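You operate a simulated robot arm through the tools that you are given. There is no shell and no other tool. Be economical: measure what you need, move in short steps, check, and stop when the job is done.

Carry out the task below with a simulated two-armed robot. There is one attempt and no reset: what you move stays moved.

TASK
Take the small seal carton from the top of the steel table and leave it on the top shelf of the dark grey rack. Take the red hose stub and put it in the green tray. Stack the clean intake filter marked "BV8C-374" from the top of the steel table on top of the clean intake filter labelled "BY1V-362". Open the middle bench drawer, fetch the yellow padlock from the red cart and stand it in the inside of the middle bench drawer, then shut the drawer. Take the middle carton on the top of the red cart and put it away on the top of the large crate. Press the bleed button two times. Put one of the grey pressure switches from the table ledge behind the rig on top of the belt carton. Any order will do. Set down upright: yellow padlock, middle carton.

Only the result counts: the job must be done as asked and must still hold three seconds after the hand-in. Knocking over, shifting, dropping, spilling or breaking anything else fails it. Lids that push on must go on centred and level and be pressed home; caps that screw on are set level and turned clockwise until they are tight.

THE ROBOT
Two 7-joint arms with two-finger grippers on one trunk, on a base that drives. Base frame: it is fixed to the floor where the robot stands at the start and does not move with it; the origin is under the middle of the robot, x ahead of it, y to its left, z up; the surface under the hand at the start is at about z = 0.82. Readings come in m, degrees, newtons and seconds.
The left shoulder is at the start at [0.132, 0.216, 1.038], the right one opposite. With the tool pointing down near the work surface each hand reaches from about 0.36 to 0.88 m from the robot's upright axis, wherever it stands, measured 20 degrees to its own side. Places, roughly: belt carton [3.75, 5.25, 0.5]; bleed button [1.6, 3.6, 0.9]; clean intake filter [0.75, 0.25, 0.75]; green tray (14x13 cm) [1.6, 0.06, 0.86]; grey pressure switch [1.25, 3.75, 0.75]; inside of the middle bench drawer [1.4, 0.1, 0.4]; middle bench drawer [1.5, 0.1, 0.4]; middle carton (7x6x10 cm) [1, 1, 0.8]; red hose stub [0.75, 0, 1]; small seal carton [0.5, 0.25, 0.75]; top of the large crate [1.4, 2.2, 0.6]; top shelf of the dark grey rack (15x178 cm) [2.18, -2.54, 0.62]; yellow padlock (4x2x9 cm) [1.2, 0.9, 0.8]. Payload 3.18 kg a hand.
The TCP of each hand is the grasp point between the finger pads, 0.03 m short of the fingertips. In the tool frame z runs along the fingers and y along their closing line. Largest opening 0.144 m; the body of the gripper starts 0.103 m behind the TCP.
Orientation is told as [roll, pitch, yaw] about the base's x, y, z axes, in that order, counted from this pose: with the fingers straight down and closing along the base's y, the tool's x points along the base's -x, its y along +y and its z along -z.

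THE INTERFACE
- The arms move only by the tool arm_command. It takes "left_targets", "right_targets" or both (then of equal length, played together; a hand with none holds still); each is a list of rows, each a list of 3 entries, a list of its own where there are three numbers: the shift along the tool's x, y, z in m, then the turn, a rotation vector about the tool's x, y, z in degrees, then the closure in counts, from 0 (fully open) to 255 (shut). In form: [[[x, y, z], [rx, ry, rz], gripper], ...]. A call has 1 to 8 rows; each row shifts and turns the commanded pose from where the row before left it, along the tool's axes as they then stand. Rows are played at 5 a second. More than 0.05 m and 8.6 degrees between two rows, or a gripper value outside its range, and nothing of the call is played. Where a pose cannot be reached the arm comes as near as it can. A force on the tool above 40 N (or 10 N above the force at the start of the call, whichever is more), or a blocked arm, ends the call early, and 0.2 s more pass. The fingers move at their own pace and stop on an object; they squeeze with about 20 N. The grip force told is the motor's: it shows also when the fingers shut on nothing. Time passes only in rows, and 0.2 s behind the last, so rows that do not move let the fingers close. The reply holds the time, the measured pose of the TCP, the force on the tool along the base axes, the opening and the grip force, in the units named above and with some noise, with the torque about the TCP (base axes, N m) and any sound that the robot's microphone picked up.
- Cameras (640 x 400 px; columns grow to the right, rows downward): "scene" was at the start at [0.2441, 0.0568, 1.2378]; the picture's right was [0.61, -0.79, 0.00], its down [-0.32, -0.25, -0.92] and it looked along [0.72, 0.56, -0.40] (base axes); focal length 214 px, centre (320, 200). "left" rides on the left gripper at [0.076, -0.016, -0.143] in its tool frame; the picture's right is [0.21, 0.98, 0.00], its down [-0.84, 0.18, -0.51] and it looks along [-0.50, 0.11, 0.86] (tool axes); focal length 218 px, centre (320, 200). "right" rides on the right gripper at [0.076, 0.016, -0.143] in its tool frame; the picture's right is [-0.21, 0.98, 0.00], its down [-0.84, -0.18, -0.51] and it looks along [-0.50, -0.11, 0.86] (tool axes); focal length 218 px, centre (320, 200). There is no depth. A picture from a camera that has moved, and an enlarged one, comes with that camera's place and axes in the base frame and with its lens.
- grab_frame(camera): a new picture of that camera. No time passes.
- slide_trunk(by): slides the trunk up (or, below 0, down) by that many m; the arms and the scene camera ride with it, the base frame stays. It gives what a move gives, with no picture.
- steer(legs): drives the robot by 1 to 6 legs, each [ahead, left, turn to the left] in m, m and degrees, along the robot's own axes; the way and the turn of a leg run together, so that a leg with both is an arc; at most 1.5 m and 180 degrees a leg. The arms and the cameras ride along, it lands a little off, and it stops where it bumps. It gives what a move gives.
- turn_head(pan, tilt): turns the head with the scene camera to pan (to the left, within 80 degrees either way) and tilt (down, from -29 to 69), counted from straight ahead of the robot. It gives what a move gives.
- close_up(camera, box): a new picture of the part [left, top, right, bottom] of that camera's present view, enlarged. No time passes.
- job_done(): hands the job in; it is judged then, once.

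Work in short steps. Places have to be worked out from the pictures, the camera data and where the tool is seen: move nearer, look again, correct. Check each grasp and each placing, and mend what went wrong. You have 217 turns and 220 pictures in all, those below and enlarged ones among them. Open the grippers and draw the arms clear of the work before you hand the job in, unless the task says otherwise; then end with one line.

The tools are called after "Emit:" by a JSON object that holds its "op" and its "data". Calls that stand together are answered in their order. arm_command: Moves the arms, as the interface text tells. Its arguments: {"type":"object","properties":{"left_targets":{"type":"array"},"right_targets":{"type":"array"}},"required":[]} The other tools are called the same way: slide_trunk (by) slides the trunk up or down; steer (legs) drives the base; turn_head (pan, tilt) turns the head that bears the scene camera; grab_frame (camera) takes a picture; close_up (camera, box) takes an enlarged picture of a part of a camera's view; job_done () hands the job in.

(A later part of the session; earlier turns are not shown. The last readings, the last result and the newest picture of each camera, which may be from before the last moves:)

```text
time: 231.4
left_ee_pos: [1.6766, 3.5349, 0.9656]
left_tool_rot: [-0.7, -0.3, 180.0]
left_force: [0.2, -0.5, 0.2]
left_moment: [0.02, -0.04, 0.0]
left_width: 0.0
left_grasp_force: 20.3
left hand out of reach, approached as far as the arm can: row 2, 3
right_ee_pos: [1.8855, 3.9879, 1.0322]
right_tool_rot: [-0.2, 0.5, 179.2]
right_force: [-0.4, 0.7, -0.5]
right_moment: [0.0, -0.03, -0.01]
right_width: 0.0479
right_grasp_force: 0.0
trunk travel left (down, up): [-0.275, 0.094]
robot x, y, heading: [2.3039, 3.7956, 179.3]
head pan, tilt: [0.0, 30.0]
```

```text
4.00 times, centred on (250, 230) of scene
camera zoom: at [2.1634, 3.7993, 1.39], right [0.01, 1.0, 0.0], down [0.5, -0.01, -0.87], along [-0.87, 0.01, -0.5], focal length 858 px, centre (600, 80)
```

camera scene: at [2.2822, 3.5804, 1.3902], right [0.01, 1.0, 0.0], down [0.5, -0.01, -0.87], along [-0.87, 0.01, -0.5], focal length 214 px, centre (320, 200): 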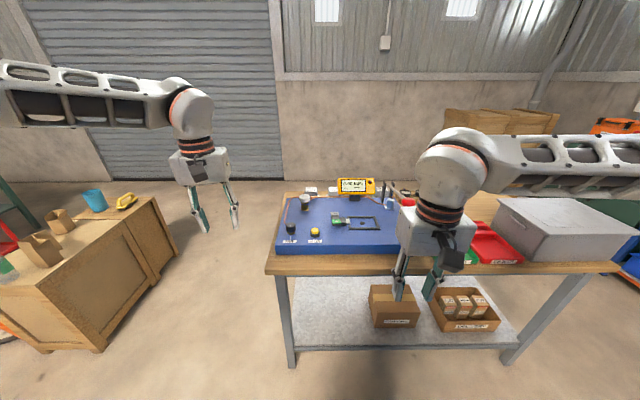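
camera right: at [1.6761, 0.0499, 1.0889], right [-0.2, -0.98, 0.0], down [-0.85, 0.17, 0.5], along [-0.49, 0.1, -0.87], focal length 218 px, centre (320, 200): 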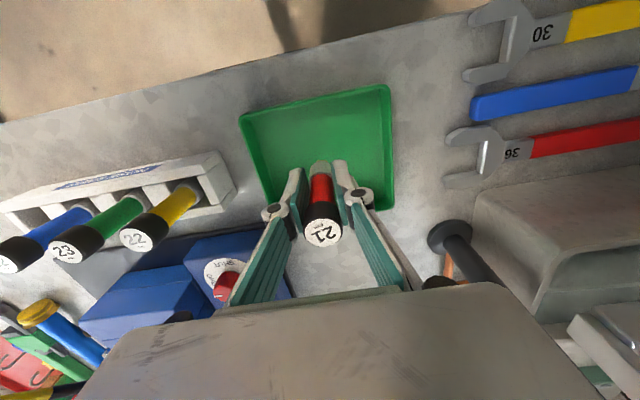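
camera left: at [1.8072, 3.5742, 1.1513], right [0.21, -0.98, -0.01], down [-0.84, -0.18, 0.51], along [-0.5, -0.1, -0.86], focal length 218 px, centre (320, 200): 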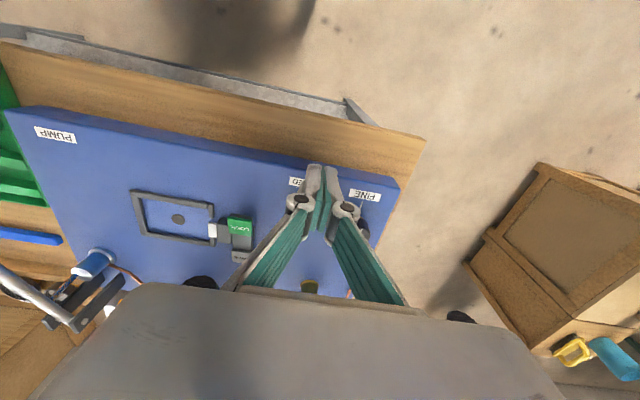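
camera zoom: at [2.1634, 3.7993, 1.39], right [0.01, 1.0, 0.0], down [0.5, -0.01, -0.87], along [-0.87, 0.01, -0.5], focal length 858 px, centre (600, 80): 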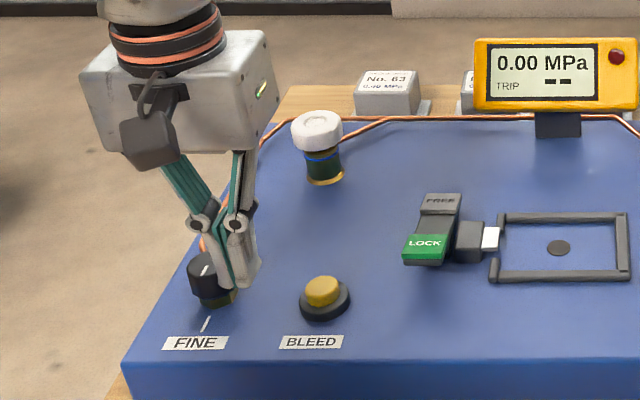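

The arm drifted at its reach limit. I use the base instead: 4 cm ahead and 3 cm right puts the fingertips over the button.

Emit:
{"op": "steer", "data": {"legs": [[0.04, -0.034, 0]]}}

Emit:
{"op": "close_up", "data": {"camera": "scene", "box": [190, 180, 310, 280]}}

```text
time: 232.4
left_ee_pos: [1.6372, 3.5704, 0.967]
left_tool_rot: [-0.7, -0.3, -180.1]
left_force: [0.5, -0.7, 0.5]
left_moment: [-0.01, -0.03, 0.0]
left_width: 0.0
left_grasp_force: 20.1
right_ee_pos: [1.8471, 4.022, 1.0322]
right_tool_rot: [-0.1, 0.7, 179.3]
right_force: [0.7, 0.3, -0.3]
right_moment: [-0.05, -0.01, 0.02]
right_width: 0.0477
right_grasp_force: 0.1
trunk travel left (down, up): [-0.275, 0.094]
robot x, y, heading: [2.2629, 3.8313, 179.4]
head pan, tilt: [0.0, 30.0]
```

```text
4.00 times, centred on (250, 230) of scene
camera zoom: at [2.1241, 3.8349, 1.3901], right [0.01, 1.0, 0.0], down [0.5, -0.01, -0.87], along [-0.87, 0.01, -0.5], focal length 858 px, centre (600, 80)
```

zoom: 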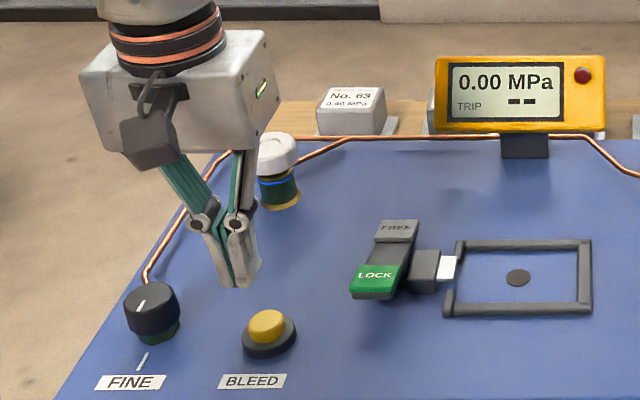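

Triangulated button top: (1.610, 3.568, 0.868). I nudge the base 2.7 cm ahead.

Emit:
{"op": "steer", "data": {"legs": [[0.027, 0.002, 0]]}}

Emit:
{"op": "arm_command", "data": {"left_targets": [[[0, 0, 0.03], [0, 0, 0], 255], [[0, 0, 0.025], [0, 0, 0], 255]]}}

Emit:
{"op": "close_up", "data": {"camera": "scene", "box": [190, 180, 310, 280]}}

```text
time: 233.2
left_ee_pos: [1.6107, 3.5691, 0.965]
left_tool_rot: [-0.8, -0.3, 180.0]
left_force: [-0.5, 0.0, -0.6]
left_moment: [-0.01, -0.04, 0.0]
left_width: 0.0
left_grasp_force: 19.4
right_ee_pos: [1.8195, 4.0203, 1.033]
right_tool_rot: [0.1, 0.7, 179.1]
right_force: [-0.8, 0.5, 0.3]
right_moment: [-0.02, -0.07, 0.01]
right_width: 0.0479
right_grasp_force: 0.2
trunk travel left (down, up): [-0.275, 0.094]
robot x, y, heading: [2.2375, 3.8288, 179.3]
head pan, tilt: [0.0, 30.0]
```

```text
time: 233.8
left_ee_pos: [1.6229, 3.5598, 0.9163]
left_tool_rot: [-0.8, -0.5, 180.0]
left_force: [0.6, 0.2, 0.0]
left_moment: [-0.01, 0.04, 0.02]
left_width: 0.0001
left_grasp_force: 19.7
left hand out of reach, approached as far as the arm can: row 1, 2
right_ee_pos: [1.8198, 4.0201, 1.033]
right_tool_rot: [-0.1, 0.6, 179.1]
right_force: [-0.1, 0.6, 0.6]
right_moment: [-0.04, -0.02, -0.03]
right_width: 0.048
right_grasp_force: 0.0
trunk travel left (down, up): [-0.275, 0.094]
robot x, y, heading: [2.236, 3.8293, 179.1]
head pan, tilt: [0.0, 30.0]
```

```text
4.00 times, centred on (250, 230) of scene
camera zoom: at [2.0985, 3.8324, 1.3902], right [0.01, 1.0, 0.0], down [0.5, -0.01, -0.87], along [-0.87, 0.01, -0.5], focal length 858 px, centre (600, 80)
```

zoom: 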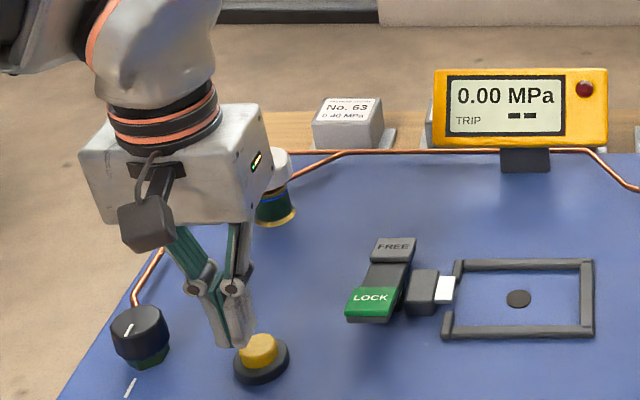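

The arm drifts at this limit, so I correct with the base and press using the trunk slide.

Emit:
{"op": "steer", "data": {"legs": [[0.012, -0.008, 0]]}}

Emit:
{"op": "slide_trunk", "data": {"by": -0.012}}

Emit:
{"op": "close_up", "data": {"camera": "scene", "box": [210, 200, 290, 280]}}

```text
time: 234.6
left_ee_pos: [1.611, 3.5687, 0.9175]
left_tool_rot: [-0.8, -0.4, -180.0]
left_force: [0.9, -0.2, -0.7]
left_moment: [0.04, -0.05, 0.01]
left_width: 0.0003
left_grasp_force: 19.8
right_ee_pos: [1.8085, 4.029, 1.0326]
right_tool_rot: [-0.2, 0.6, 179.2]
right_force: [0.1, -0.3, -0.5]
right_moment: [-0.06, -0.02, -0.02]
right_width: 0.0476
right_grasp_force: 0.0
trunk travel left (down, up): [-0.275, 0.094]
robot x, y, heading: [2.2285, 3.8373, 179.4]
head pan, tilt: [0.0, 30.0]
```

```text
time: 235.2
left_ee_pos: [1.6121, 3.5674, 0.9057]
left_tool_rot: [-0.8, -0.5, -180.1]
left_force: [1.0, 0.0, 0.7]
left_moment: [0.0, 0.03, -0.01]
left_width: 0.0
left_grasp_force: 20.1
right_ee_pos: [1.8096, 4.0281, 1.0213]
right_tool_rot: [-0.2, 0.5, 179.2]
right_force: [0.1, 0.2, 0.6]
right_moment: [0.02, 0.02, 0.02]
right_width: 0.048
right_grasp_force: 0.0
trunk travel left (down, up): [-0.263, 0.106]
robot x, y, heading: [2.234, 3.8385, 179.2]
head pan, tilt: [0.0, 30.0]
```

```text
5.00 times, centred on (250, 240) of scene
camera zoom: at [2.083, 3.8405, 1.378], right [0.01, 1.0, 0.0], down [0.5, -0.01, -0.87], along [-0.87, 0.01, -0.5], focal length 1072 px, centre (670, 0)
```

zoom: 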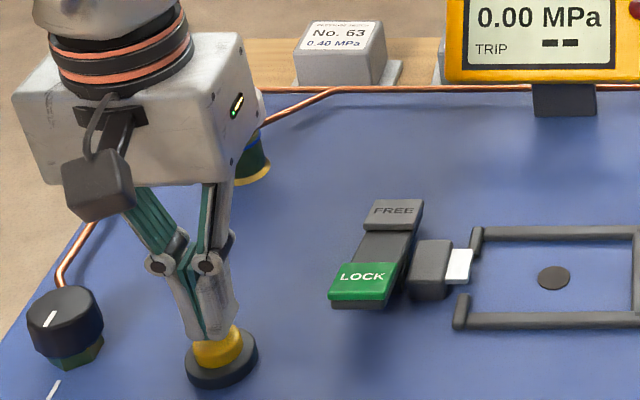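

The fingertips are on the button. I press down with the trunk.

Emit:
{"op": "slide_trunk", "data": {"by": -0.012}}

```text
time: 235.8
left_ee_pos: [1.6115, 3.567, 0.8936]
left_tool_rot: [-0.8, -0.6, 180.0]
left_force: [-0.4, 0.0, 2.8]
left_moment: [0.0, -0.01, -0.03]
left_width: 0.0061
left_grasp_force: 31.2
right_ee_pos: [1.8091, 4.0293, 1.0101]
right_tool_rot: [0.0, 0.6, 179.2]
right_force: [1.0, 0.2, -0.5]
right_moment: [0.01, 0.03, -0.02]
right_width: 0.048
right_grasp_force: 0.1
trunk travel left (down, up): [-0.251, 0.118]
robot x, y, heading: [2.2279, 3.8427, 179.2]
head pan, tilt: [0.0, 30.0]
heard: click
```

A click: pressed once. I release and press again.

Emit:
{"op": "slide_trunk", "data": {"by": 0.018}}

Emit:
{"op": "slide_trunk", "data": {"by": -0.018}}

```text
time: 236.5
left_ee_pos: [1.6118, 3.5681, 0.9096]
left_tool_rot: [-0.6, -0.4, 180.1]
left_force: [0.5, -0.1, -1.1]
left_moment: [0.02, -0.03, 0.0]
left_width: 0.0
left_grasp_force: 30.5
right_ee_pos: [1.8094, 4.0287, 1.0266]
right_tool_rot: [-0.1, 0.7, 179.2]
right_force: [-0.2, 0.1, 0.4]
right_moment: [0.02, -0.05, 0.01]
right_width: 0.0479
right_grasp_force: 0.0
trunk travel left (down, up): [-0.269, 0.1]
robot x, y, heading: [2.225, 3.8367, 179.4]
head pan, tilt: [0.0, 30.0]
```

```text
time: 237.1
left_ee_pos: [1.6116, 3.5685, 0.894]
left_tool_rot: [-0.7, -0.6, 180.0]
left_force: [0.2, 0.4, 3.2]
left_moment: [-0.01, 0.03, -0.02]
left_width: 0.0058
left_grasp_force: 30.7
right_ee_pos: [1.8089, 4.0283, 1.01]
right_tool_rot: [-0.1, 0.6, 179.2]
right_force: [-0.3, -0.3, 0.0]
right_moment: [0.02, 0.03, -0.01]
right_width: 0.0481
right_grasp_force: 0.1
trunk travel left (down, up): [-0.251, 0.118]
robot x, y, heading: [2.2258, 3.8359, 179.1]
head pan, tilt: [0.0, 30.0]
heard: click
```

Second click — the button has been pressed twice. I rise clear and look closely at the switch "No. 63".

Emit:
{"op": "slide_trunk", "data": {"by": 0.1}}

Emit:
{"op": "close_up", "data": {"camera": "scene", "box": [240, 150, 320, 210]}}

Emit:
{"op": "grab_frame", "data": {"camera": "left"}}

```text
time: 238.4
left_ee_pos: [1.6108, 3.5667, 1.0106]
left_tool_rot: [-0.9, -2.3, -180.0]
left_force: [0.1, 0.0, 0.2]
left_moment: [0.01, 0.03, 0.0]
left_width: 0.0
left_grasp_force: 30.9
right_ee_pos: [1.8088, 4.0283, 1.1092]
right_tool_rot: [-0.1, 0.6, 179.2]
right_force: [0.8, 0.3, 0.5]
right_moment: [0.03, 0.02, 0.0]
right_width: 0.0478
right_grasp_force: 0.0
trunk travel left (down, up): [-0.351, 0.018]
robot x, y, heading: [2.2275, 3.8371, 178.9]
head pan, tilt: [0.0, 30.0]
```

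```text
6.67 times, centred on (280, 180) of scene
camera zoom: at [2.0976, 3.8403, 1.467], right [0.01, 1.0, 0.0], down [0.5, -0.01, -0.87], along [-0.87, 0.01, -0.5], focal length 1430 px, centre (587, 333)
```

zoom: 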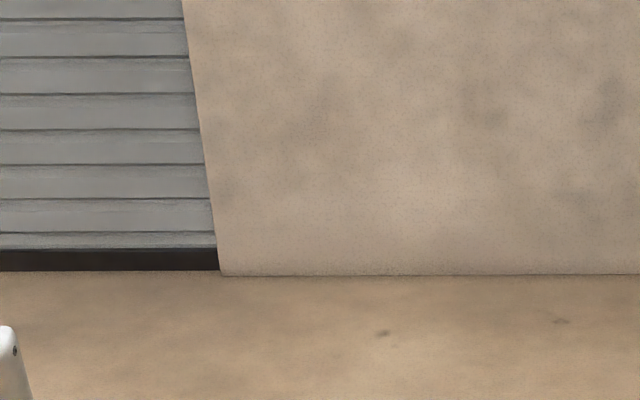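

```text
103 pictures are left
camera left: at [1.6919, 3.5819, 1.1511], right [0.21, -0.98, -0.02], down [-0.82, -0.19, 0.54], along [-0.53, -0.09, -0.84], focal length 218 px, centre (320, 200)
```

left: 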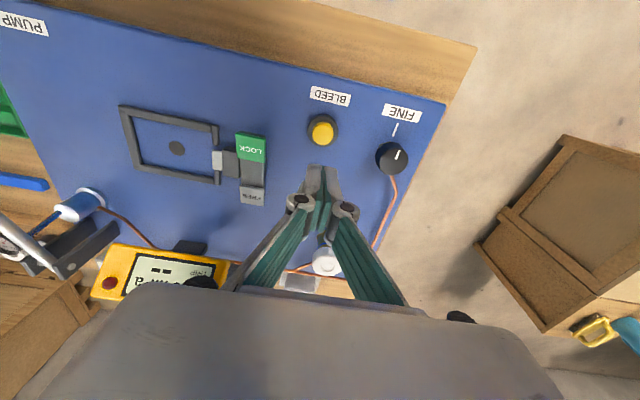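

Reaching over the rig is awkward; the ledge is easier from the table's rear, where the floor is free. I drive round through the gap between crate and table.

Emit:
{"op": "arm_command", "data": {"left_targets": [[[0.03, 0, -0.03], [0, 1, 0], 150], [[0.04, 0, -0.02], [0, 1, 0], 150], [[0.04, 0, 0], [0, 0, 0], 150], [[0.04, 0, 0], [0, 0, 0], 150]]}}

Emit:
{"op": "steer", "data": {"legs": [[-0.2, 0, 0], [0, 1.0, 0], [1.5, 0, 0], [0.45, 0, 0]]}}

Emit:
{"op": "turn_head", "data": {"pan": -60, "tilt": 25}}

Emit:
{"op": "grab_frame", "data": {"camera": "scene"}}

```text
time: 239.4
left_ee_pos: [1.7616, 3.5673, 1.0601]
left_tool_rot: [-0.8, -0.4, 180.0]
left_force: [0.6, 0.4, -0.8]
left_moment: [-0.01, 0.04, -0.01]
left_width: 0.0591
left_grasp_force: 0.1
right_ee_pos: [1.8085, 4.0279, 1.1106]
right_tool_rot: [0.0, 0.5, 179.2]
right_force: [0.8, -0.7, 0.0]
right_moment: [0.01, 0.02, 0.02]
right_width: 0.0479
right_grasp_force: 0.0
trunk travel left (down, up): [-0.351, 0.018]
robot x, y, heading: [2.2268, 3.8398, 179.2]
head pan, tilt: [0.0, 30.0]
```

```text
time: 259.1
left_ee_pos: [-0.003, 2.619, 1.058]
left_tool_rot: [-0.9, -0.3, 179.2]
left_force: [-0.5, 0.0, 0.3]
left_moment: [0.03, -0.04, -0.01]
left_width: 0.0592
left_grasp_force: 0.0
right_ee_pos: [0.0512, 3.0803, 1.1101]
right_tool_rot: [-0.1, 0.6, 178.6]
right_force: [-0.1, 0.0, -0.2]
right_moment: [-0.02, -0.03, -0.02]
right_width: 0.048
right_grasp_force: 0.0
trunk travel left (down, up): [-0.351, 0.018]
robot x, y, heading: [0.4679, 2.8836, 178.4]
head pan, tilt: [0.0, 30.0]
```

```text
time: 260.4
left_ee_pos: [-0.0025, 2.6179, 1.0595]
left_tool_rot: [-0.8, -0.2, 179.2]
left_force: [0.2, -0.1, 0.3]
left_moment: [-0.02, 0.01, 0.0]
left_width: 0.0593
left_grasp_force: 0.1
right_ee_pos: [0.051, 3.0803, 1.1097]
right_tool_rot: [-0.1, 0.6, 178.5]
right_force: [-0.1, -0.1, -0.1]
right_moment: [-0.01, -0.02, 0.0]
right_width: 0.0479
right_grasp_force: 0.1
trunk travel left (down, up): [-0.351, 0.018]
robot x, y, heading: [0.4668, 2.8834, 178.5]
head pan, tilt: [-60.0, 25.0]
```

```text
102 pictures are left
camera scene: at [0.3838, 2.9659, 1.4751], right [0.88, 0.48, 0.0], down [0.2, -0.37, -0.91], along [-0.43, 0.8, -0.42], focal length 214 px, centre (320, 200)
```

scene: 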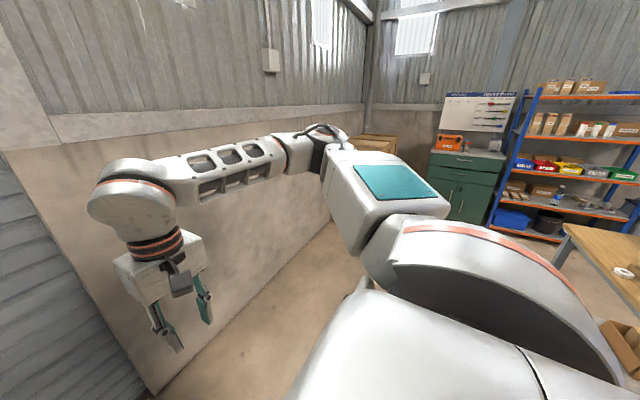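

Free floor behind the table. I turn to face +x and shift to put the left hand opposite the switch.

Emit:
{"op": "steer", "data": {"legs": [[0, 0, 90], [0, 0, 91.5], [0, 0.4, 0]]}}

Emit:
{"op": "turn_head", "data": {"pan": 15, "tilt": 35}}

Emit:
{"op": "grab_frame", "data": {"camera": "scene"}}

```text
time: 272.1
left_ee_pos: [0.9377, 3.5531, 1.0586]
left_tool_rot: [-0.9, -0.4, 0.0]
left_force: [0.2, -0.1, 1.1]
left_moment: [-0.01, 0.0, -0.01]
left_width: 0.0595
left_grasp_force: 0.0
right_ee_pos: [0.8901, 3.0925, 1.1092]
right_tool_rot: [-0.1, 0.7, -0.7]
right_force: [0.3, -0.4, -0.4]
right_moment: [0.02, -0.01, 0.04]
right_width: 0.0479
right_grasp_force: 0.0
trunk travel left (down, up): [-0.351, 0.018]
robot x, y, heading: [0.4732, 3.2789, -0.4]
head pan, tilt: [-60.0, 25.0]
```

```text
time: 273.5
left_ee_pos: [0.9378, 3.5536, 1.0584]
left_tool_rot: [-0.8, -0.4, 0.0]
left_force: [0.4, 0.3, -0.4]
left_moment: [0.0, 0.0, 0.0]
left_width: 0.0594
left_grasp_force: 0.2
right_ee_pos: [0.8907, 3.091, 1.1093]
right_tool_rot: [-0.1, 0.6, -0.7]
right_force: [0.4, -0.3, 0.4]
right_moment: [0.01, -0.02, 0.01]
right_width: 0.0479
right_grasp_force: 0.0
trunk travel left (down, up): [-0.351, 0.018]
robot x, y, heading: [0.4712, 3.2819, -0.6]
head pan, tilt: [15.0, 35.0]
```

```text
101 pictures are left
camera scene: at [0.5976, 3.3028, 1.4594], right [0.25, -0.97, 0.0], down [-0.56, -0.14, -0.82], along [0.79, 0.2, -0.57], focal length 214 px, centre (320, 200)
```

scene: 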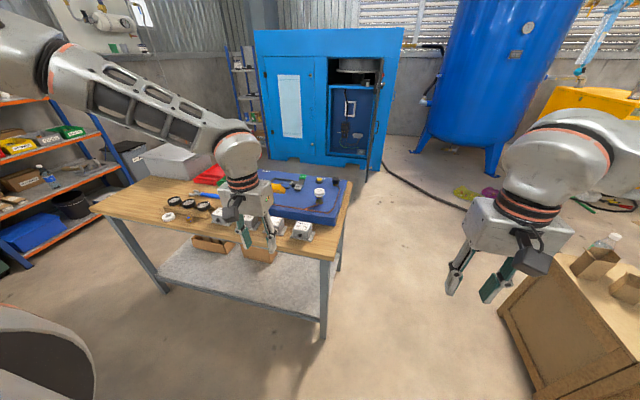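

I zoom on the switches from this side.

Emit:
{"op": "close_up", "data": {"camera": "scene", "box": [150, 170, 360, 280]}}

Emit:
{"op": "grab_frame", "data": {"camera": "left"}}

```text
3.05 times, centred on (255, 225) of scene
camera zoom: at [0.5976, 3.3028, 1.4594], right [0.25, -0.97, 0.0], down [-0.56, -0.14, -0.82], along [0.79, 0.2, -0.57], focal length 654 px, centre (518, 124)
```

zoom: 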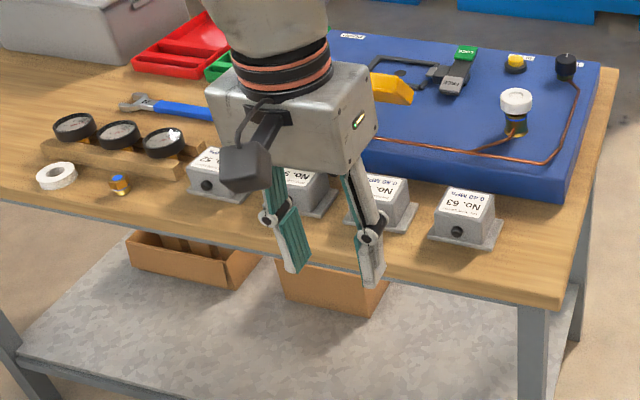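

```text
99 pictures are left
camera left: at [0.8606, 3.5396, 1.2016], right [-0.21, 0.98, -0.02], down [0.84, 0.19, 0.51], along [0.5, 0.09, -0.86], focal length 218 px, centre (320, 200)
```

left: 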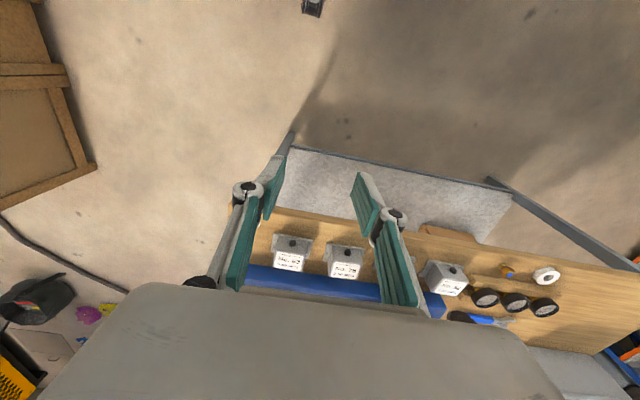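

Switch No. 63 is at (1.23, 3.543), top at 0.843. I close in by 0.22 m and lower the trunk.

Emit:
{"op": "steer", "data": {"legs": [[0.22, 0, 0]]}}

Emit:
{"op": "slide_trunk", "data": {"by": -0.1}}

Emit:
{"op": "arm_command", "data": {"left_targets": [[[-0.03, 0, 0], [0, 0, 0], 87], [[-0.03, -0.008, 0.01], [0, 0, 0], 87]]}}

Emit:
{"op": "grab_frame", "data": {"camera": "left"}}

```text
time: 275.2
left_ee_pos: [1.1525, 3.5532, 1.0576]
left_tool_rot: [-0.8, -0.3, 0.2]
left_force: [0.0, -0.1, 0.0]
left_moment: [0.01, 0.01, 0.0]
left_width: 0.0591
left_grasp_force: 0.0
right_ee_pos: [1.1075, 3.0905, 1.109]
right_tool_rot: [-0.2, 0.8, -0.6]
right_force: [-0.1, -0.6, 0.5]
right_moment: [-0.02, -0.01, -0.01]
right_width: 0.0481
right_grasp_force: 0.1
trunk travel left (down, up): [-0.351, 0.018]
robot x, y, heading: [0.6879, 3.2781, -0.3]
head pan, tilt: [15.0, 35.0]
```

```text
time: 276.5
left_ee_pos: [1.1521, 3.5526, 0.9591]
left_tool_rot: [-0.9, -0.4, 0.2]
left_force: [-0.9, -0.4, -0.8]
left_moment: [-0.05, -0.02, -0.03]
left_width: 0.0595
left_grasp_force: 0.1
right_ee_pos: [1.1062, 3.0923, 1.0106]
right_tool_rot: [-0.1, 0.5, -0.6]
right_force: [0.0, 1.0, 0.7]
right_moment: [0.0, -0.04, -0.02]
right_width: 0.048
right_grasp_force: 0.0
trunk travel left (down, up): [-0.251, 0.118]
robot x, y, heading: [0.6869, 3.28, -0.4]
head pan, tilt: [15.0, 35.0]
```

```text
time: 277.1
left_ee_pos: [1.2152, 3.5441, 0.9477]
left_tool_rot: [-0.9, -0.4, 0.1]
left_force: [0.1, 0.6, 0.3]
left_moment: [0.01, 0.0, 0.01]
left_width: 0.0948
left_grasp_force: 0.1
right_ee_pos: [1.1077, 3.0906, 1.0084]
right_tool_rot: [0.0, 0.8, -0.5]
right_force: [0.7, 0.5, 0.3]
right_moment: [-0.01, 0.06, 0.01]
right_width: 0.0479
right_grasp_force: 0.1
trunk travel left (down, up): [-0.251, 0.118]
robot x, y, heading: [0.6888, 3.2763, -0.5]
head pan, tilt: [15.0, 35.0]
```

```text
98 pictures are left
camera left: at [1.1371, 3.5301, 1.0916], right [-0.21, 0.98, -0.02], down [0.84, 0.19, 0.51], along [0.5, 0.09, -0.86], focal length 218 px, centre (320, 200)
```

left: 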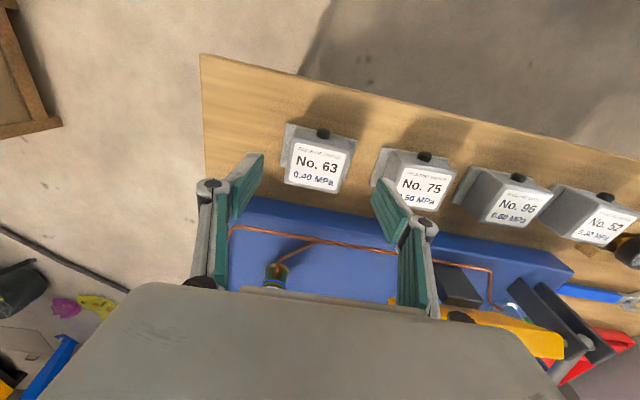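

Aligned. Forward 2 cm, down to z 0.85, and close.

Emit:
{"op": "arm_command", "data": {"left_targets": [[[-0.019, -0.002, 0.02], [0, 0, 0], 87], [[0, 0, 0.04], [0, 0, 0], 87], [[0, 0, 0.037], [0, 0, 0], 87], [[0, 0, 0], [0, 0, 0], 255], [[0, 0, 0], [0, 0, 0], 255]]}}

Emit:
{"op": "grab_frame", "data": {"camera": "left"}}

```text
time: 278.3
left_ee_pos: [1.2336, 3.5417, 0.8518]
left_tool_rot: [-0.9, -0.2, 0.1]
left_force: [-0.1, -0.8, -1.2]
left_moment: [0.01, -0.01, -0.02]
left_width: 0.0697
left_grasp_force: 20.1
right_ee_pos: [1.1065, 3.0909, 1.0089]
right_tool_rot: [0.0, 0.6, -0.5]
right_force: [-0.4, 0.0, -0.4]
right_moment: [0.02, 0.02, 0.0]
right_width: 0.048
right_grasp_force: 0.0
trunk travel left (down, up): [-0.251, 0.118]
robot x, y, heading: [0.6844, 3.2825, -0.6]
head pan, tilt: [15.0, 35.0]
```

```text
97 pictures are left
camera left: at [1.1557, 3.5268, 0.994], right [-0.21, 0.98, -0.02], down [0.84, 0.19, 0.51], along [0.5, 0.09, -0.86], focal length 218 px, centre (320, 200)
```

left: 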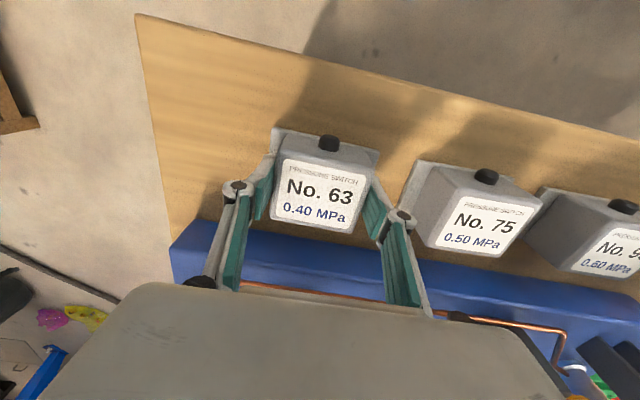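

Gripped (7 cm). I lift and check.

Emit:
{"op": "arm_command", "data": {"left_targets": [[[0, 0, -0.02], [0, 0, 0], 255], [[0, 0, -0.04], [0, 0, 0], 255], [[0.01, 0, -0.04], [0, 0, 0], 255], [[0.03, 0, -0.03], [0, 0, 0], 255], [[0.04, 0, -0.02], [0, 0, 0], 255], [[0.04, 0, 0], [0, 0, 0], 255]]}}

Emit:
{"op": "grab_frame", "data": {"camera": "left"}}

```text
time: 279.7
left_ee_pos: [1.1116, 3.5439, 1.0028]
left_tool_rot: [-0.9, -0.3, 0.0]
left_force: [-0.5, 0.0, -3.5]
left_moment: [-0.03, 0.05, 0.02]
left_width: 0.0695
left_grasp_force: 19.9
right_ee_pos: [1.1049, 3.0926, 1.0096]
right_tool_rot: [0.0, 0.6, -0.7]
right_force: [-0.4, -0.4, -0.4]
right_moment: [0.01, -0.01, 0.01]
right_width: 0.048
right_grasp_force: 0.1
trunk travel left (down, up): [-0.251, 0.118]
robot x, y, heading: [0.686, 3.2813, -0.4]
head pan, tilt: [15.0, 35.0]
```

```text
96 pictures are left
camera left: at [1.034, 3.5294, 1.1455], right [-0.21, 0.98, -0.02], down [0.84, 0.19, 0.51], along [0.5, 0.09, -0.86], focal length 218 px, centre (320, 200)
```

left: 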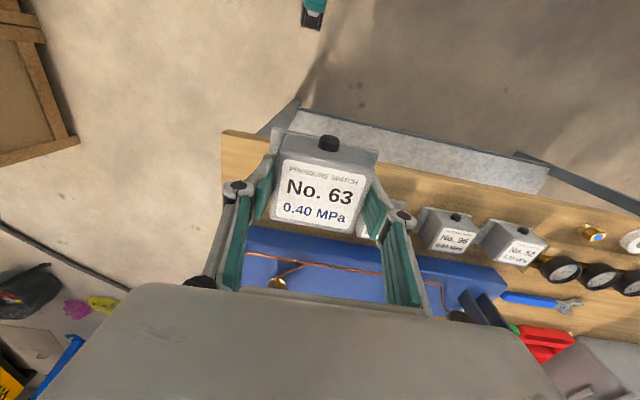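

The switch is held. I drive back through the gap and toward the belt carton near (3.75, 5.25), then look.

Emit:
{"op": "slide_trunk", "data": {"by": 0.1}}

Emit:
{"op": "steer", "data": {"legs": [[-0.2, 0, 0], [0, -0.42, 0], [1.5, 0, 0], [0.35, 0, 0], [0, 1.2, 0]]}}

Emit:
{"op": "turn_head", "data": {"pan": 30, "tilt": 20}}

Emit:
{"op": "grab_frame", "data": {"camera": "scene"}}

```text
time: 281.1
left_ee_pos: [1.1113, 3.5432, 1.102]
left_tool_rot: [-0.7, -0.2, 0.1]
left_force: [-0.5, -0.5, -2.5]
left_moment: [0.01, -0.04, -0.05]
left_width: 0.0697
left_grasp_force: 20.1
right_ee_pos: [1.1058, 3.0912, 1.1087]
right_tool_rot: [-0.1, 0.8, -0.6]
right_force: [-0.5, 0.1, 0.0]
right_moment: [0.0, 0.0, 0.04]
right_width: 0.0476
right_grasp_force: 0.1
trunk travel left (down, up): [-0.351, 0.018]
robot x, y, heading: [0.6871, 3.2781, -0.5]
head pan, tilt: [15.0, 35.0]
```

```text
time: 305.7
left_ee_pos: [2.805, 4.2744, 1.1015]
left_tool_rot: [-0.9, -0.3, -1.2]
left_force: [-0.8, 0.2, -2.8]
left_moment: [0.02, 0.02, 0.0]
left_width: 0.0695
left_grasp_force: 20.3
right_ee_pos: [2.7906, 3.8231, 1.1104]
right_tool_rot: [-0.2, 0.6, -2.0]
right_force: [-0.7, -0.6, 0.4]
right_moment: [-0.01, -0.02, 0.02]
right_width: 0.0478
right_grasp_force: 0.0
trunk travel left (down, up): [-0.351, 0.018]
robot x, y, heading: [2.3754, 4.0221, -2.1]
head pan, tilt: [15.0, 35.0]
```

```text
time: 306.5
left_ee_pos: [2.8055, 4.2746, 1.1024]
left_tool_rot: [-0.9, -0.3, -1.1]
left_force: [0.3, -0.7, -3.9]
left_moment: [-0.02, 0.0, 0.01]
left_width: 0.0697
left_grasp_force: 20.2
right_ee_pos: [2.79, 3.8222, 1.1102]
right_tool_rot: [-0.1, 0.5, -2.1]
right_force: [-0.8, 0.2, 0.3]
right_moment: [0.03, 0.0, 0.01]
right_width: 0.0477
right_grasp_force: 0.1
trunk travel left (down, up): [-0.351, 0.018]
robot x, y, heading: [2.3751, 4.0246, -2.0]
head pan, tilt: [30.0, 20.0]
```

```text
95 pictures are left
camera scene: at [2.4978, 4.0639, 1.4831], right [0.47, -0.88, 0.0], down [-0.3, -0.16, -0.94], along [0.83, 0.44, -0.34], focal length 214 px, centre (320, 200)
```

scene: 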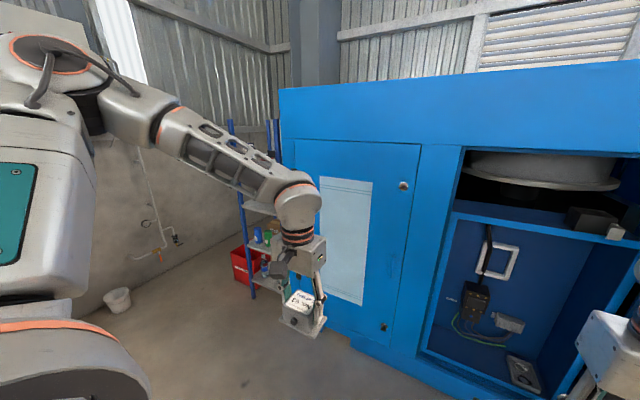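

A blue-post shelf stands beyond the blue cabin. I move nearer to it.

Emit:
{"op": "steer", "data": {"legs": [[0, 0.85, 2], [0.35, 0.1, 0]]}}

Emit:
{"op": "turn_head", "data": {"pan": 0, "tilt": 30}}

Emit:
{"op": "grab_frame", "data": {"camera": "scene"}}

```text
time: 316.2
left_ee_pos: [3.1634, 5.2354, 1.1017]
left_tool_rot: [-1.0, -0.2, 0.5]
left_force: [0.7, -0.5, -4.2]
left_moment: [0.03, 0.01, -0.01]
left_width: 0.0695
left_grasp_force: 20.1
right_ee_pos: [3.1607, 4.7842, 1.11]
right_tool_rot: [-0.1, 0.6, -0.3]
right_force: [0.5, 0.3, 0.2]
right_moment: [-0.04, 0.05, -0.01]
right_width: 0.048
right_grasp_force: 0.0
trunk travel left (down, up): [-0.351, 0.018]
robot x, y, heading: [2.7376, 4.9697, -0.1]
head pan, tilt: [30.0, 20.0]
```

```text
time: 317.2
left_ee_pos: [3.1637, 5.2362, 1.1017]
left_tool_rot: [-0.9, -0.2, 0.5]
left_force: [-0.4, -0.5, -3.3]
left_moment: [0.02, 0.03, 0.02]
left_width: 0.0696
left_grasp_force: 19.7
right_ee_pos: [3.1612, 4.7829, 1.1088]
right_tool_rot: [-0.2, 0.6, -0.3]
right_force: [0.0, 0.4, -0.4]
right_moment: [-0.03, 0.0, 0.03]
right_width: 0.048
right_grasp_force: 0.0
trunk travel left (down, up): [-0.351, 0.018]
robot x, y, heading: [2.7401, 4.9664, -0.2]
head pan, tilt: [0.0, 30.0]
```

```text
94 pictures are left
camera scene: at [2.8714, 4.969, 1.4671], right [0.0, -1.0, 0.0], down [-0.5, 0.0, -0.87], along [0.87, 0.0, -0.5], focal length 214 px, centre (320, 200)
```

scene: 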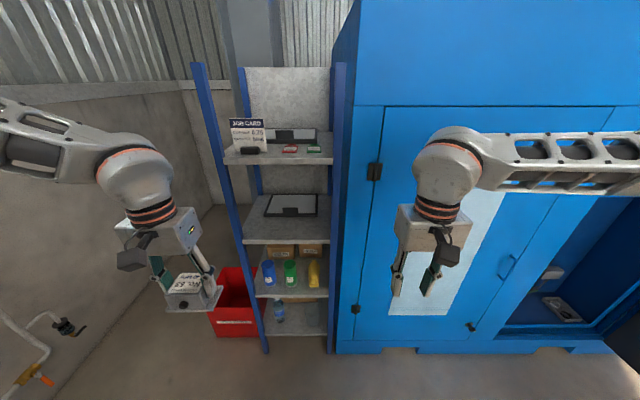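

Emit:
{"op": "close_up", "data": {"camera": "scene", "box": [190, 100, 350, 360]}}

Emit:
{"op": "close_up", "data": {"camera": "scene", "box": [240, 230, 340, 300]}}

```text
1.54 times, centred on (270, 230) of scene
camera zoom: at [2.8714, 4.969, 1.4671], right [0.0, -1.0, 0.0], down [-0.5, 0.0, -0.87], along [0.87, 0.0, -0.5], focal length 330 px, centre (397, 154)
```

zoom: 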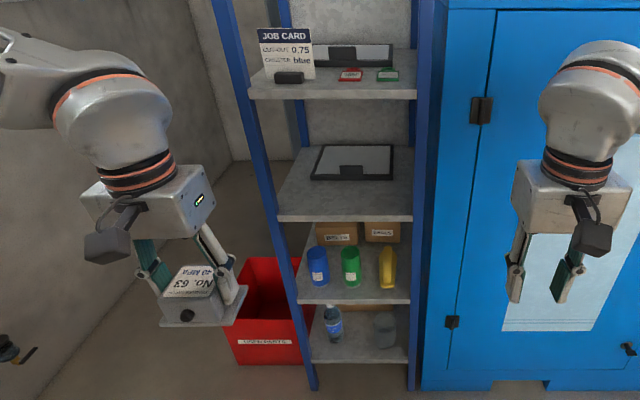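

```text
5.71 times, centred on (290, 265) of scene
camera zoom: at [2.8714, 4.969, 1.4671], right [0.0, -1.0, 0.0], down [-0.5, 0.0, -0.87], along [0.87, 0.0, -0.5], focal length 1226 px, centre (491, -171)
```

zoom: 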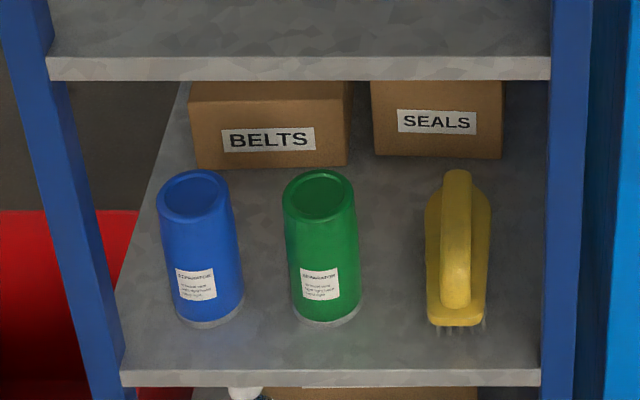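

The belt carton ("BELTS") sits at the back of a low shelf, behind bottles and under another board. I lower the trunk for a flatter view into that bay.

Emit:
{"op": "slide_trunk", "data": {"by": -0.34}}

Emit:
{"op": "turn_head", "data": {"pan": 10, "tilt": 35}}

Emit:
{"op": "grab_frame", "data": {"camera": "scene"}}

```text
time: 320.5
left_ee_pos: [3.1443, 5.236, 0.6715]
left_tool_rot: [-0.5, 19.9, 0.4]
left_force: [0.5, -0.5, -3.4]
left_moment: [0.0, -0.06, -0.02]
left_width: 0.0695
left_grasp_force: 20.2
right_ee_pos: [3.157, 4.7836, 0.7436]
right_tool_rot: [-0.1, 7.1, -0.4]
right_force: [-1.0, -0.3, 0.5]
right_moment: [0.03, 0.0, -0.05]
right_width: 0.0477
right_grasp_force: 0.1
trunk travel left (down, up): [-0.011, 0.358]
robot x, y, heading: [2.7416, 4.9671, 0.1]
head pan, tilt: [0.0, 30.0]
```

```text
time: 321.2
left_ee_pos: [3.1439, 5.2365, 0.6709]
left_tool_rot: [-0.5, 19.9, 0.6]
left_force: [-0.1, -0.3, -2.3]
left_moment: [0.0, -0.02, -0.01]
left_width: 0.0699
left_grasp_force: 20.0
right_ee_pos: [3.1564, 4.7833, 0.7432]
right_tool_rot: [-0.1, 7.1, -0.3]
right_force: [0.8, 0.0, 0.0]
right_moment: [0.01, -0.02, -0.01]
right_width: 0.0477
right_grasp_force: 0.0
trunk travel left (down, up): [-0.011, 0.358]
robot x, y, heading: [2.7385, 4.9681, -0.3]
head pan, tilt: [10.0, 35.0]
```

```text
91 pictures are left
camera scene: at [3.1102, 4.9835, 1.0717], right [0.17, -0.99, 0.0], down [-0.56, -0.1, -0.82], along [0.81, 0.14, -0.57], focal length 214 px, centre (320, 200)
```

scene: 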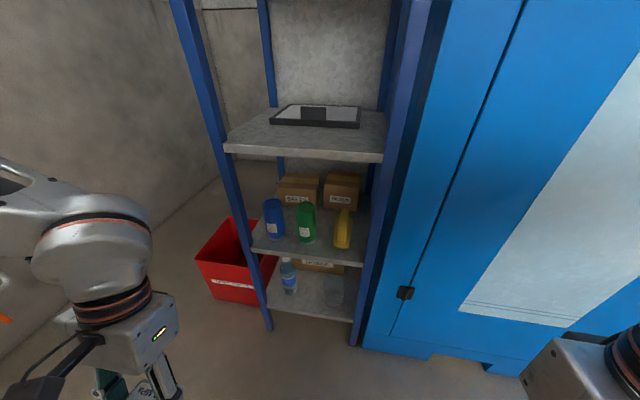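

Emit:
{"op": "close_up", "data": {"camera": "scene", "box": [220, 130, 390, 270]}}

```text
2.86 times, centred on (305, 200) of scene
camera zoom: at [3.1102, 4.9835, 1.0717], right [0.17, -0.99, 0.0], down [-0.56, -0.1, -0.82], along [0.81, 0.14, -0.57], focal length 613 px, centre (363, 200)
```

zoom: 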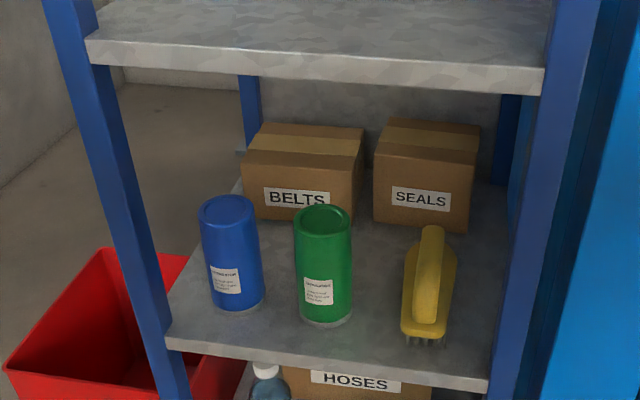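

Measured: BELTS carton top spans x 3.76–3.85, y 5.11–5.255 at z 0.67; the board above is at z≈0.87 and its left edge at y≈5.28; bottles stand in front. I'll come in from the rack's open left side with a tilted hand. First I raise the trunk, turn to −50° and move beside the rack.

Emit:
{"op": "slide_trunk", "data": {"by": 0.15}}

Emit:
{"op": "steer", "data": {"legs": [[0, 0, -50], [-0.23, 0.74, 0]]}}

Emit:
{"op": "turn_head", "data": {"pan": 0, "tilt": 40}}

Emit:
{"op": "grab_frame", "data": {"camera": "scene"}}

```text
time: 323.0
left_ee_pos: [3.144, 5.2357, 0.8196]
left_tool_rot: [-0.6, 20.1, 0.5]
left_force: [0.5, -0.7, -2.7]
left_moment: [-0.04, 0.03, -0.02]
left_width: 0.0695
left_grasp_force: 20.5
right_ee_pos: [3.1579, 4.7833, 0.8922]
right_tool_rot: [-0.1, 7.5, -0.3]
right_force: [-0.7, -0.5, -0.3]
right_moment: [0.02, 0.05, -0.01]
right_width: 0.0478
right_grasp_force: 0.0
trunk travel left (down, up): [-0.161, 0.208]
robot x, y, heading: [2.7399, 4.9706, -0.1]
head pan, tilt: [10.0, 35.0]
```

```text
time: 328.5
left_ee_pos: [3.3456, 5.06, 0.8227]
left_tool_rot: [0.3, 20.0, -50.0]
left_force: [-0.1, -0.5, -3.9]
left_moment: [-0.01, 0.0, -0.02]
left_width: 0.0697
left_grasp_force: 19.9
right_ee_pos: [3.0085, 4.7594, 0.8937]
right_tool_rot: [0.2, 6.9, -50.3]
right_force: [0.7, 0.1, 0.5]
right_moment: [0.02, -0.04, -0.02]
right_width: 0.0478
right_grasp_force: 0.1
trunk travel left (down, up): [-0.161, 0.208]
robot x, y, heading: [2.8903, 5.2024, -50.5]
head pan, tilt: [10.0, 35.0]
stopped in leg 2: the robot was blocked; the commanded pose is now the measured one
```

```text
time: 329.2
left_ee_pos: [3.3468, 5.0598, 0.822]
left_tool_rot: [0.2, 20.0, -49.8]
left_force: [0.6, -0.1, -3.5]
left_moment: [0.02, 0.01, 0.01]
left_width: 0.0696
left_grasp_force: 19.8
right_ee_pos: [3.0095, 4.7604, 0.8929]
right_tool_rot: [0.3, 7.0, -50.4]
right_force: [-0.5, -0.1, 0.8]
right_moment: [0.04, 0.02, -0.01]
right_width: 0.0479
right_grasp_force: 0.2
trunk travel left (down, up): [-0.161, 0.208]
robot x, y, heading: [2.891, 5.2014, -50.3]
head pan, tilt: [0.0, 40.0]
```

```text
89 pictures are left
camera scene: at [3.0214, 5.0306, 1.2549], right [-0.77, -0.64, -0.01], down [-0.41, 0.5, -0.77], along [0.49, -0.59, -0.64], focal length 214 px, centre (320, 200)
```

scene: 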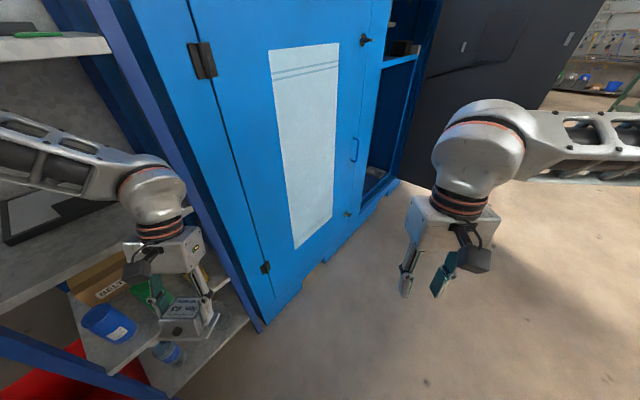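

The forearm touched the rack's front post. I back away, go further along +y first, and only then approach the rack's side.

Emit:
{"op": "steer", "data": {"legs": [[-0.2, -0.15, 0], [-0.33, 0.28, 0]]}}

Emit:
{"op": "turn_head", "data": {"pan": 15, "tilt": 30}}

Emit:
{"op": "grab_frame", "data": {"camera": "scene"}}

```text
time: 333.7
left_ee_pos: [3.1098, 5.5307, 0.8182]
left_tool_rot: [-0.2, 20.3, -50.0]
left_force: [0.3, -1.1, -3.9]
left_moment: [0.01, -0.02, -0.01]
left_width: 0.0695
left_grasp_force: 20.1
right_ee_pos: [2.7744, 5.2298, 0.8928]
right_tool_rot: [-0.1, 7.2, -50.4]
right_force: [0.0, 0.6, -1.0]
right_moment: [0.03, 0.02, -0.05]
right_width: 0.0478
right_grasp_force: 0.0
trunk travel left (down, up): [-0.161, 0.208]
robot x, y, heading: [2.6508, 5.6702, -50.3]
head pan, tilt: [0.0, 40.0]
stopped in leg 2: the robot was blocked; the commanded pose is now the measured one
```

```text
time: 334.4
left_ee_pos: [3.1093, 5.5304, 0.819]
left_tool_rot: [-0.3, 20.2, -50.0]
left_force: [0.6, 0.2, -3.8]
left_moment: [-0.02, 0.01, 0.03]
left_width: 0.0694
left_grasp_force: 20.4
right_ee_pos: [2.772, 5.2298, 0.8941]
right_tool_rot: [-0.1, 7.1, -50.4]
right_force: [0.4, 0.2, 0.0]
right_moment: [0.02, 0.03, -0.02]
right_width: 0.0478
right_grasp_force: 0.0
trunk travel left (down, up): [-0.161, 0.208]
robot x, y, heading: [2.6469, 5.6698, -50.4]
head pan, tilt: [15.0, 30.0]
```

```text
88 pictures are left
camera scene: at [2.8071, 5.5149, 1.2698], right [-0.58, -0.82, 0.0], down [-0.41, 0.29, -0.87], along [0.71, -0.5, -0.5], focal length 214 px, centre (320, 200)
```

scene: 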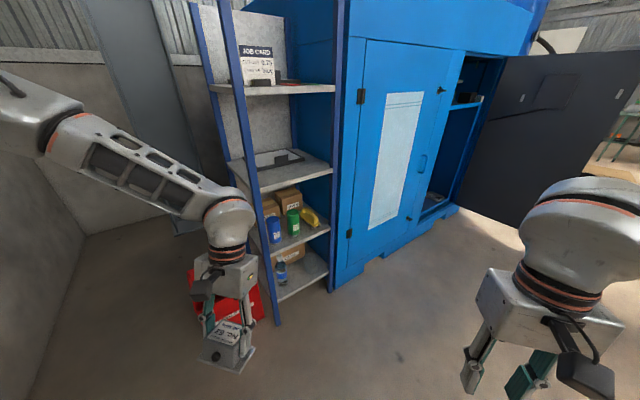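

Now I set the hand's forward tilt (45°) here in free air before approaching the rack.

Emit:
{"op": "arm_command", "data": {"left_targets": [[[0, 0, 0], [0, -8.2, 0], 255], [[0, 0, 0], [0, -8.2, 0], 255], [[0, 0, 0], [0, -8.2, 0], 255], [[0, 0, 0], [0, -8.2, 0], 255], [[0, 0, 0], [0, -8.2, 0], 255], [[0, 0, 0], [0, -8.2, 0], 255], [[0, 0, 0], [0, -8.2, 0], 255], [[0, 0, 0], [0, -8, 0], 255]]}}

Emit:
{"op": "grab_frame", "data": {"camera": "scene"}}

```text
time: 336.2
left_ee_pos: [3.175, 5.4318, 0.8058]
left_tool_rot: [-0.3, -34.4, -49.7]
left_force: [-0.1, 0.3, -2.9]
left_moment: [0.04, 0.05, -0.02]
left_width: 0.0696
left_grasp_force: 19.7
left hand out of reach, approached as far as the arm can: row 4, 5, 6, 7, 8
right_ee_pos: [2.773, 5.2303, 0.8946]
right_tool_rot: [-0.1, 7.0, -50.5]
right_force: [0.5, 0.3, 0.3]
right_moment: [0.02, 0.01, -0.02]
right_width: 0.0477
right_grasp_force: 0.0
trunk travel left (down, up): [-0.161, 0.208]
robot x, y, heading: [2.6507, 5.6674, -50.7]
head pan, tilt: [15.0, 30.0]
```

```text
87 pictures are left
camera scene: at [2.8071, 5.515, 1.2699], right [-0.58, -0.82, 0.0], down [-0.41, 0.29, -0.87], along [0.71, -0.5, -0.5], focal length 214 px, centre (320, 200)
```

scene: 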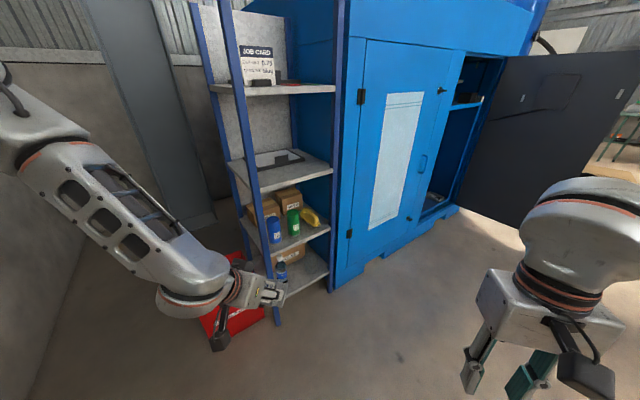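

I extend forward 16 cm while finishing the tilt to 45°.

Emit:
{"op": "arm_command", "data": {"left_targets": [[[-0.033, 0, 0.022], [0, -2.7, 0], 255], [[-0.033, 0, 0.024], [0, -2.7, 0], 255], [[-0.031, 0, 0.026], [0, -2.7, 0], 255], [[-0.03, 0, 0.028], [0, -2.7, 0], 255]]}}

```text
time: 337.2
left_ee_pos: [3.2802, 5.3074, 0.807]
left_tool_rot: [-0.3, -45.1, -49.7]
left_force: [0.0, 0.5, -3.2]
left_moment: [0.03, 0.03, 0.02]
left_width: 0.0694
left_grasp_force: 19.6
right_ee_pos: [2.7718, 5.2299, 0.893]
right_tool_rot: [-0.1, 7.2, -50.4]
right_force: [-0.3, -0.3, -0.6]
right_moment: [0.02, -0.03, -0.01]
right_width: 0.0478
right_grasp_force: 0.1
trunk travel left (down, up): [-0.161, 0.208]
robot x, y, heading: [2.6476, 5.6714, -49.9]
head pan, tilt: [15.0, 30.0]
```

To pass the post I must keep the hand drawn in. I retract it first, then drive +x alongside, clear of the bucket behind.

Emit:
{"op": "arm_command", "data": {"left_targets": [[[0.028, 0, -0.028], [0, 5, 0], 255], [[0.031, 0, -0.026], [0, 5, 0], 255], [[0.033, 0, -0.023], [0, 5, 0], 255], [[0.035, 0, -0.02], [0, 5, 0], 255], [[0.036, 0, -0.017], [0, 5, 0], 255], [[0.037, 0, -0.013], [0, 0, 0], 255]]}}

Emit:
{"op": "steer", "data": {"legs": [[0.34, 0.335, 0]]}}

Emit:
{"op": "grab_frame", "data": {"camera": "scene"}}

```text
time: 338.6
left_ee_pos: [3.1421, 5.4704, 0.8059]
left_tool_rot: [-0.2, -19.9, -49.9]
left_force: [0.1, -0.2, -2.7]
left_moment: [-0.01, 0.06, 0.02]
left_width: 0.0696
left_grasp_force: 19.6
left hand out of reach, approached as far as the arm can: row 6
right_ee_pos: [2.7724, 5.2293, 0.8933]
right_tool_rot: [0.0, 7.2, -50.3]
right_force: [-0.6, -0.9, -0.3]
right_moment: [-0.01, 0.01, -0.04]
right_width: 0.0479
right_grasp_force: 0.0
trunk travel left (down, up): [-0.161, 0.208]
robot x, y, heading: [2.6463, 5.6654, -50.3]
head pan, tilt: [15.0, 30.0]
```

```text
time: 342.1
left_ee_pos: [3.6145, 5.4254, 0.8055]
left_tool_rot: [-0.2, -20.1, -49.9]
left_force: [0.4, -0.2, -2.9]
left_moment: [0.04, 0.04, 0.01]
left_width: 0.0698
left_grasp_force: 20.1
right_ee_pos: [3.2464, 5.1843, 0.8934]
right_tool_rot: [0.0, 7.2, -50.3]
right_force: [0.5, 1.0, -0.3]
right_moment: [0.0, 0.0, 0.02]
right_width: 0.0478
right_grasp_force: 0.0
trunk travel left (down, up): [-0.161, 0.208]
robot x, y, heading: [3.1219, 5.6238, -50.1]
head pan, tilt: [15.0, 30.0]
```

```text
86 pictures are left
camera scene: at [3.2805, 5.4695, 1.2698], right [-0.58, -0.82, 0.0], down [-0.41, 0.29, -0.87], along [0.71, -0.5, -0.5], focal length 214 px, centre (320, 200)
```

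scene: 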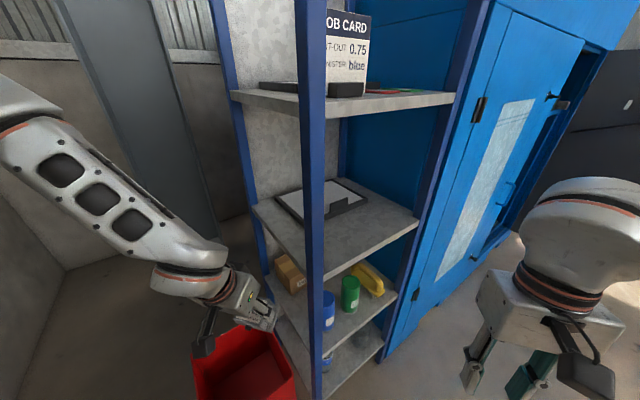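

I'm beside the rack. I zoom into the bay to refine the carton position.

Emit:
{"op": "close_up", "data": {"camera": "scene", "box": [200, 180, 400, 320]}}

```text
2.86 times, centred on (300, 250) of scene
camera zoom: at [3.2805, 5.4695, 1.2698], right [-0.58, -0.82, 0.0], down [-0.41, 0.29, -0.87], along [0.71, -0.5, -0.5], focal length 613 px, centre (377, 57)
```

zoom: 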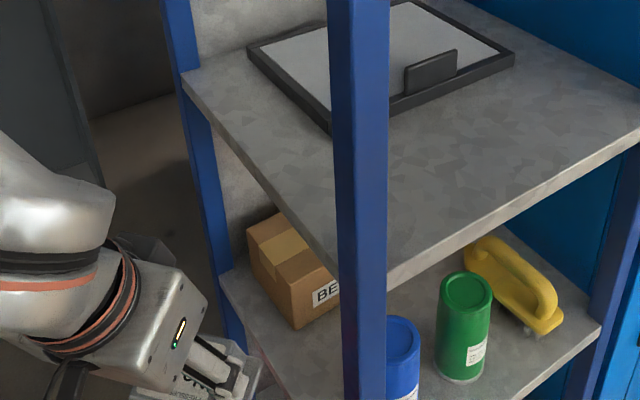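

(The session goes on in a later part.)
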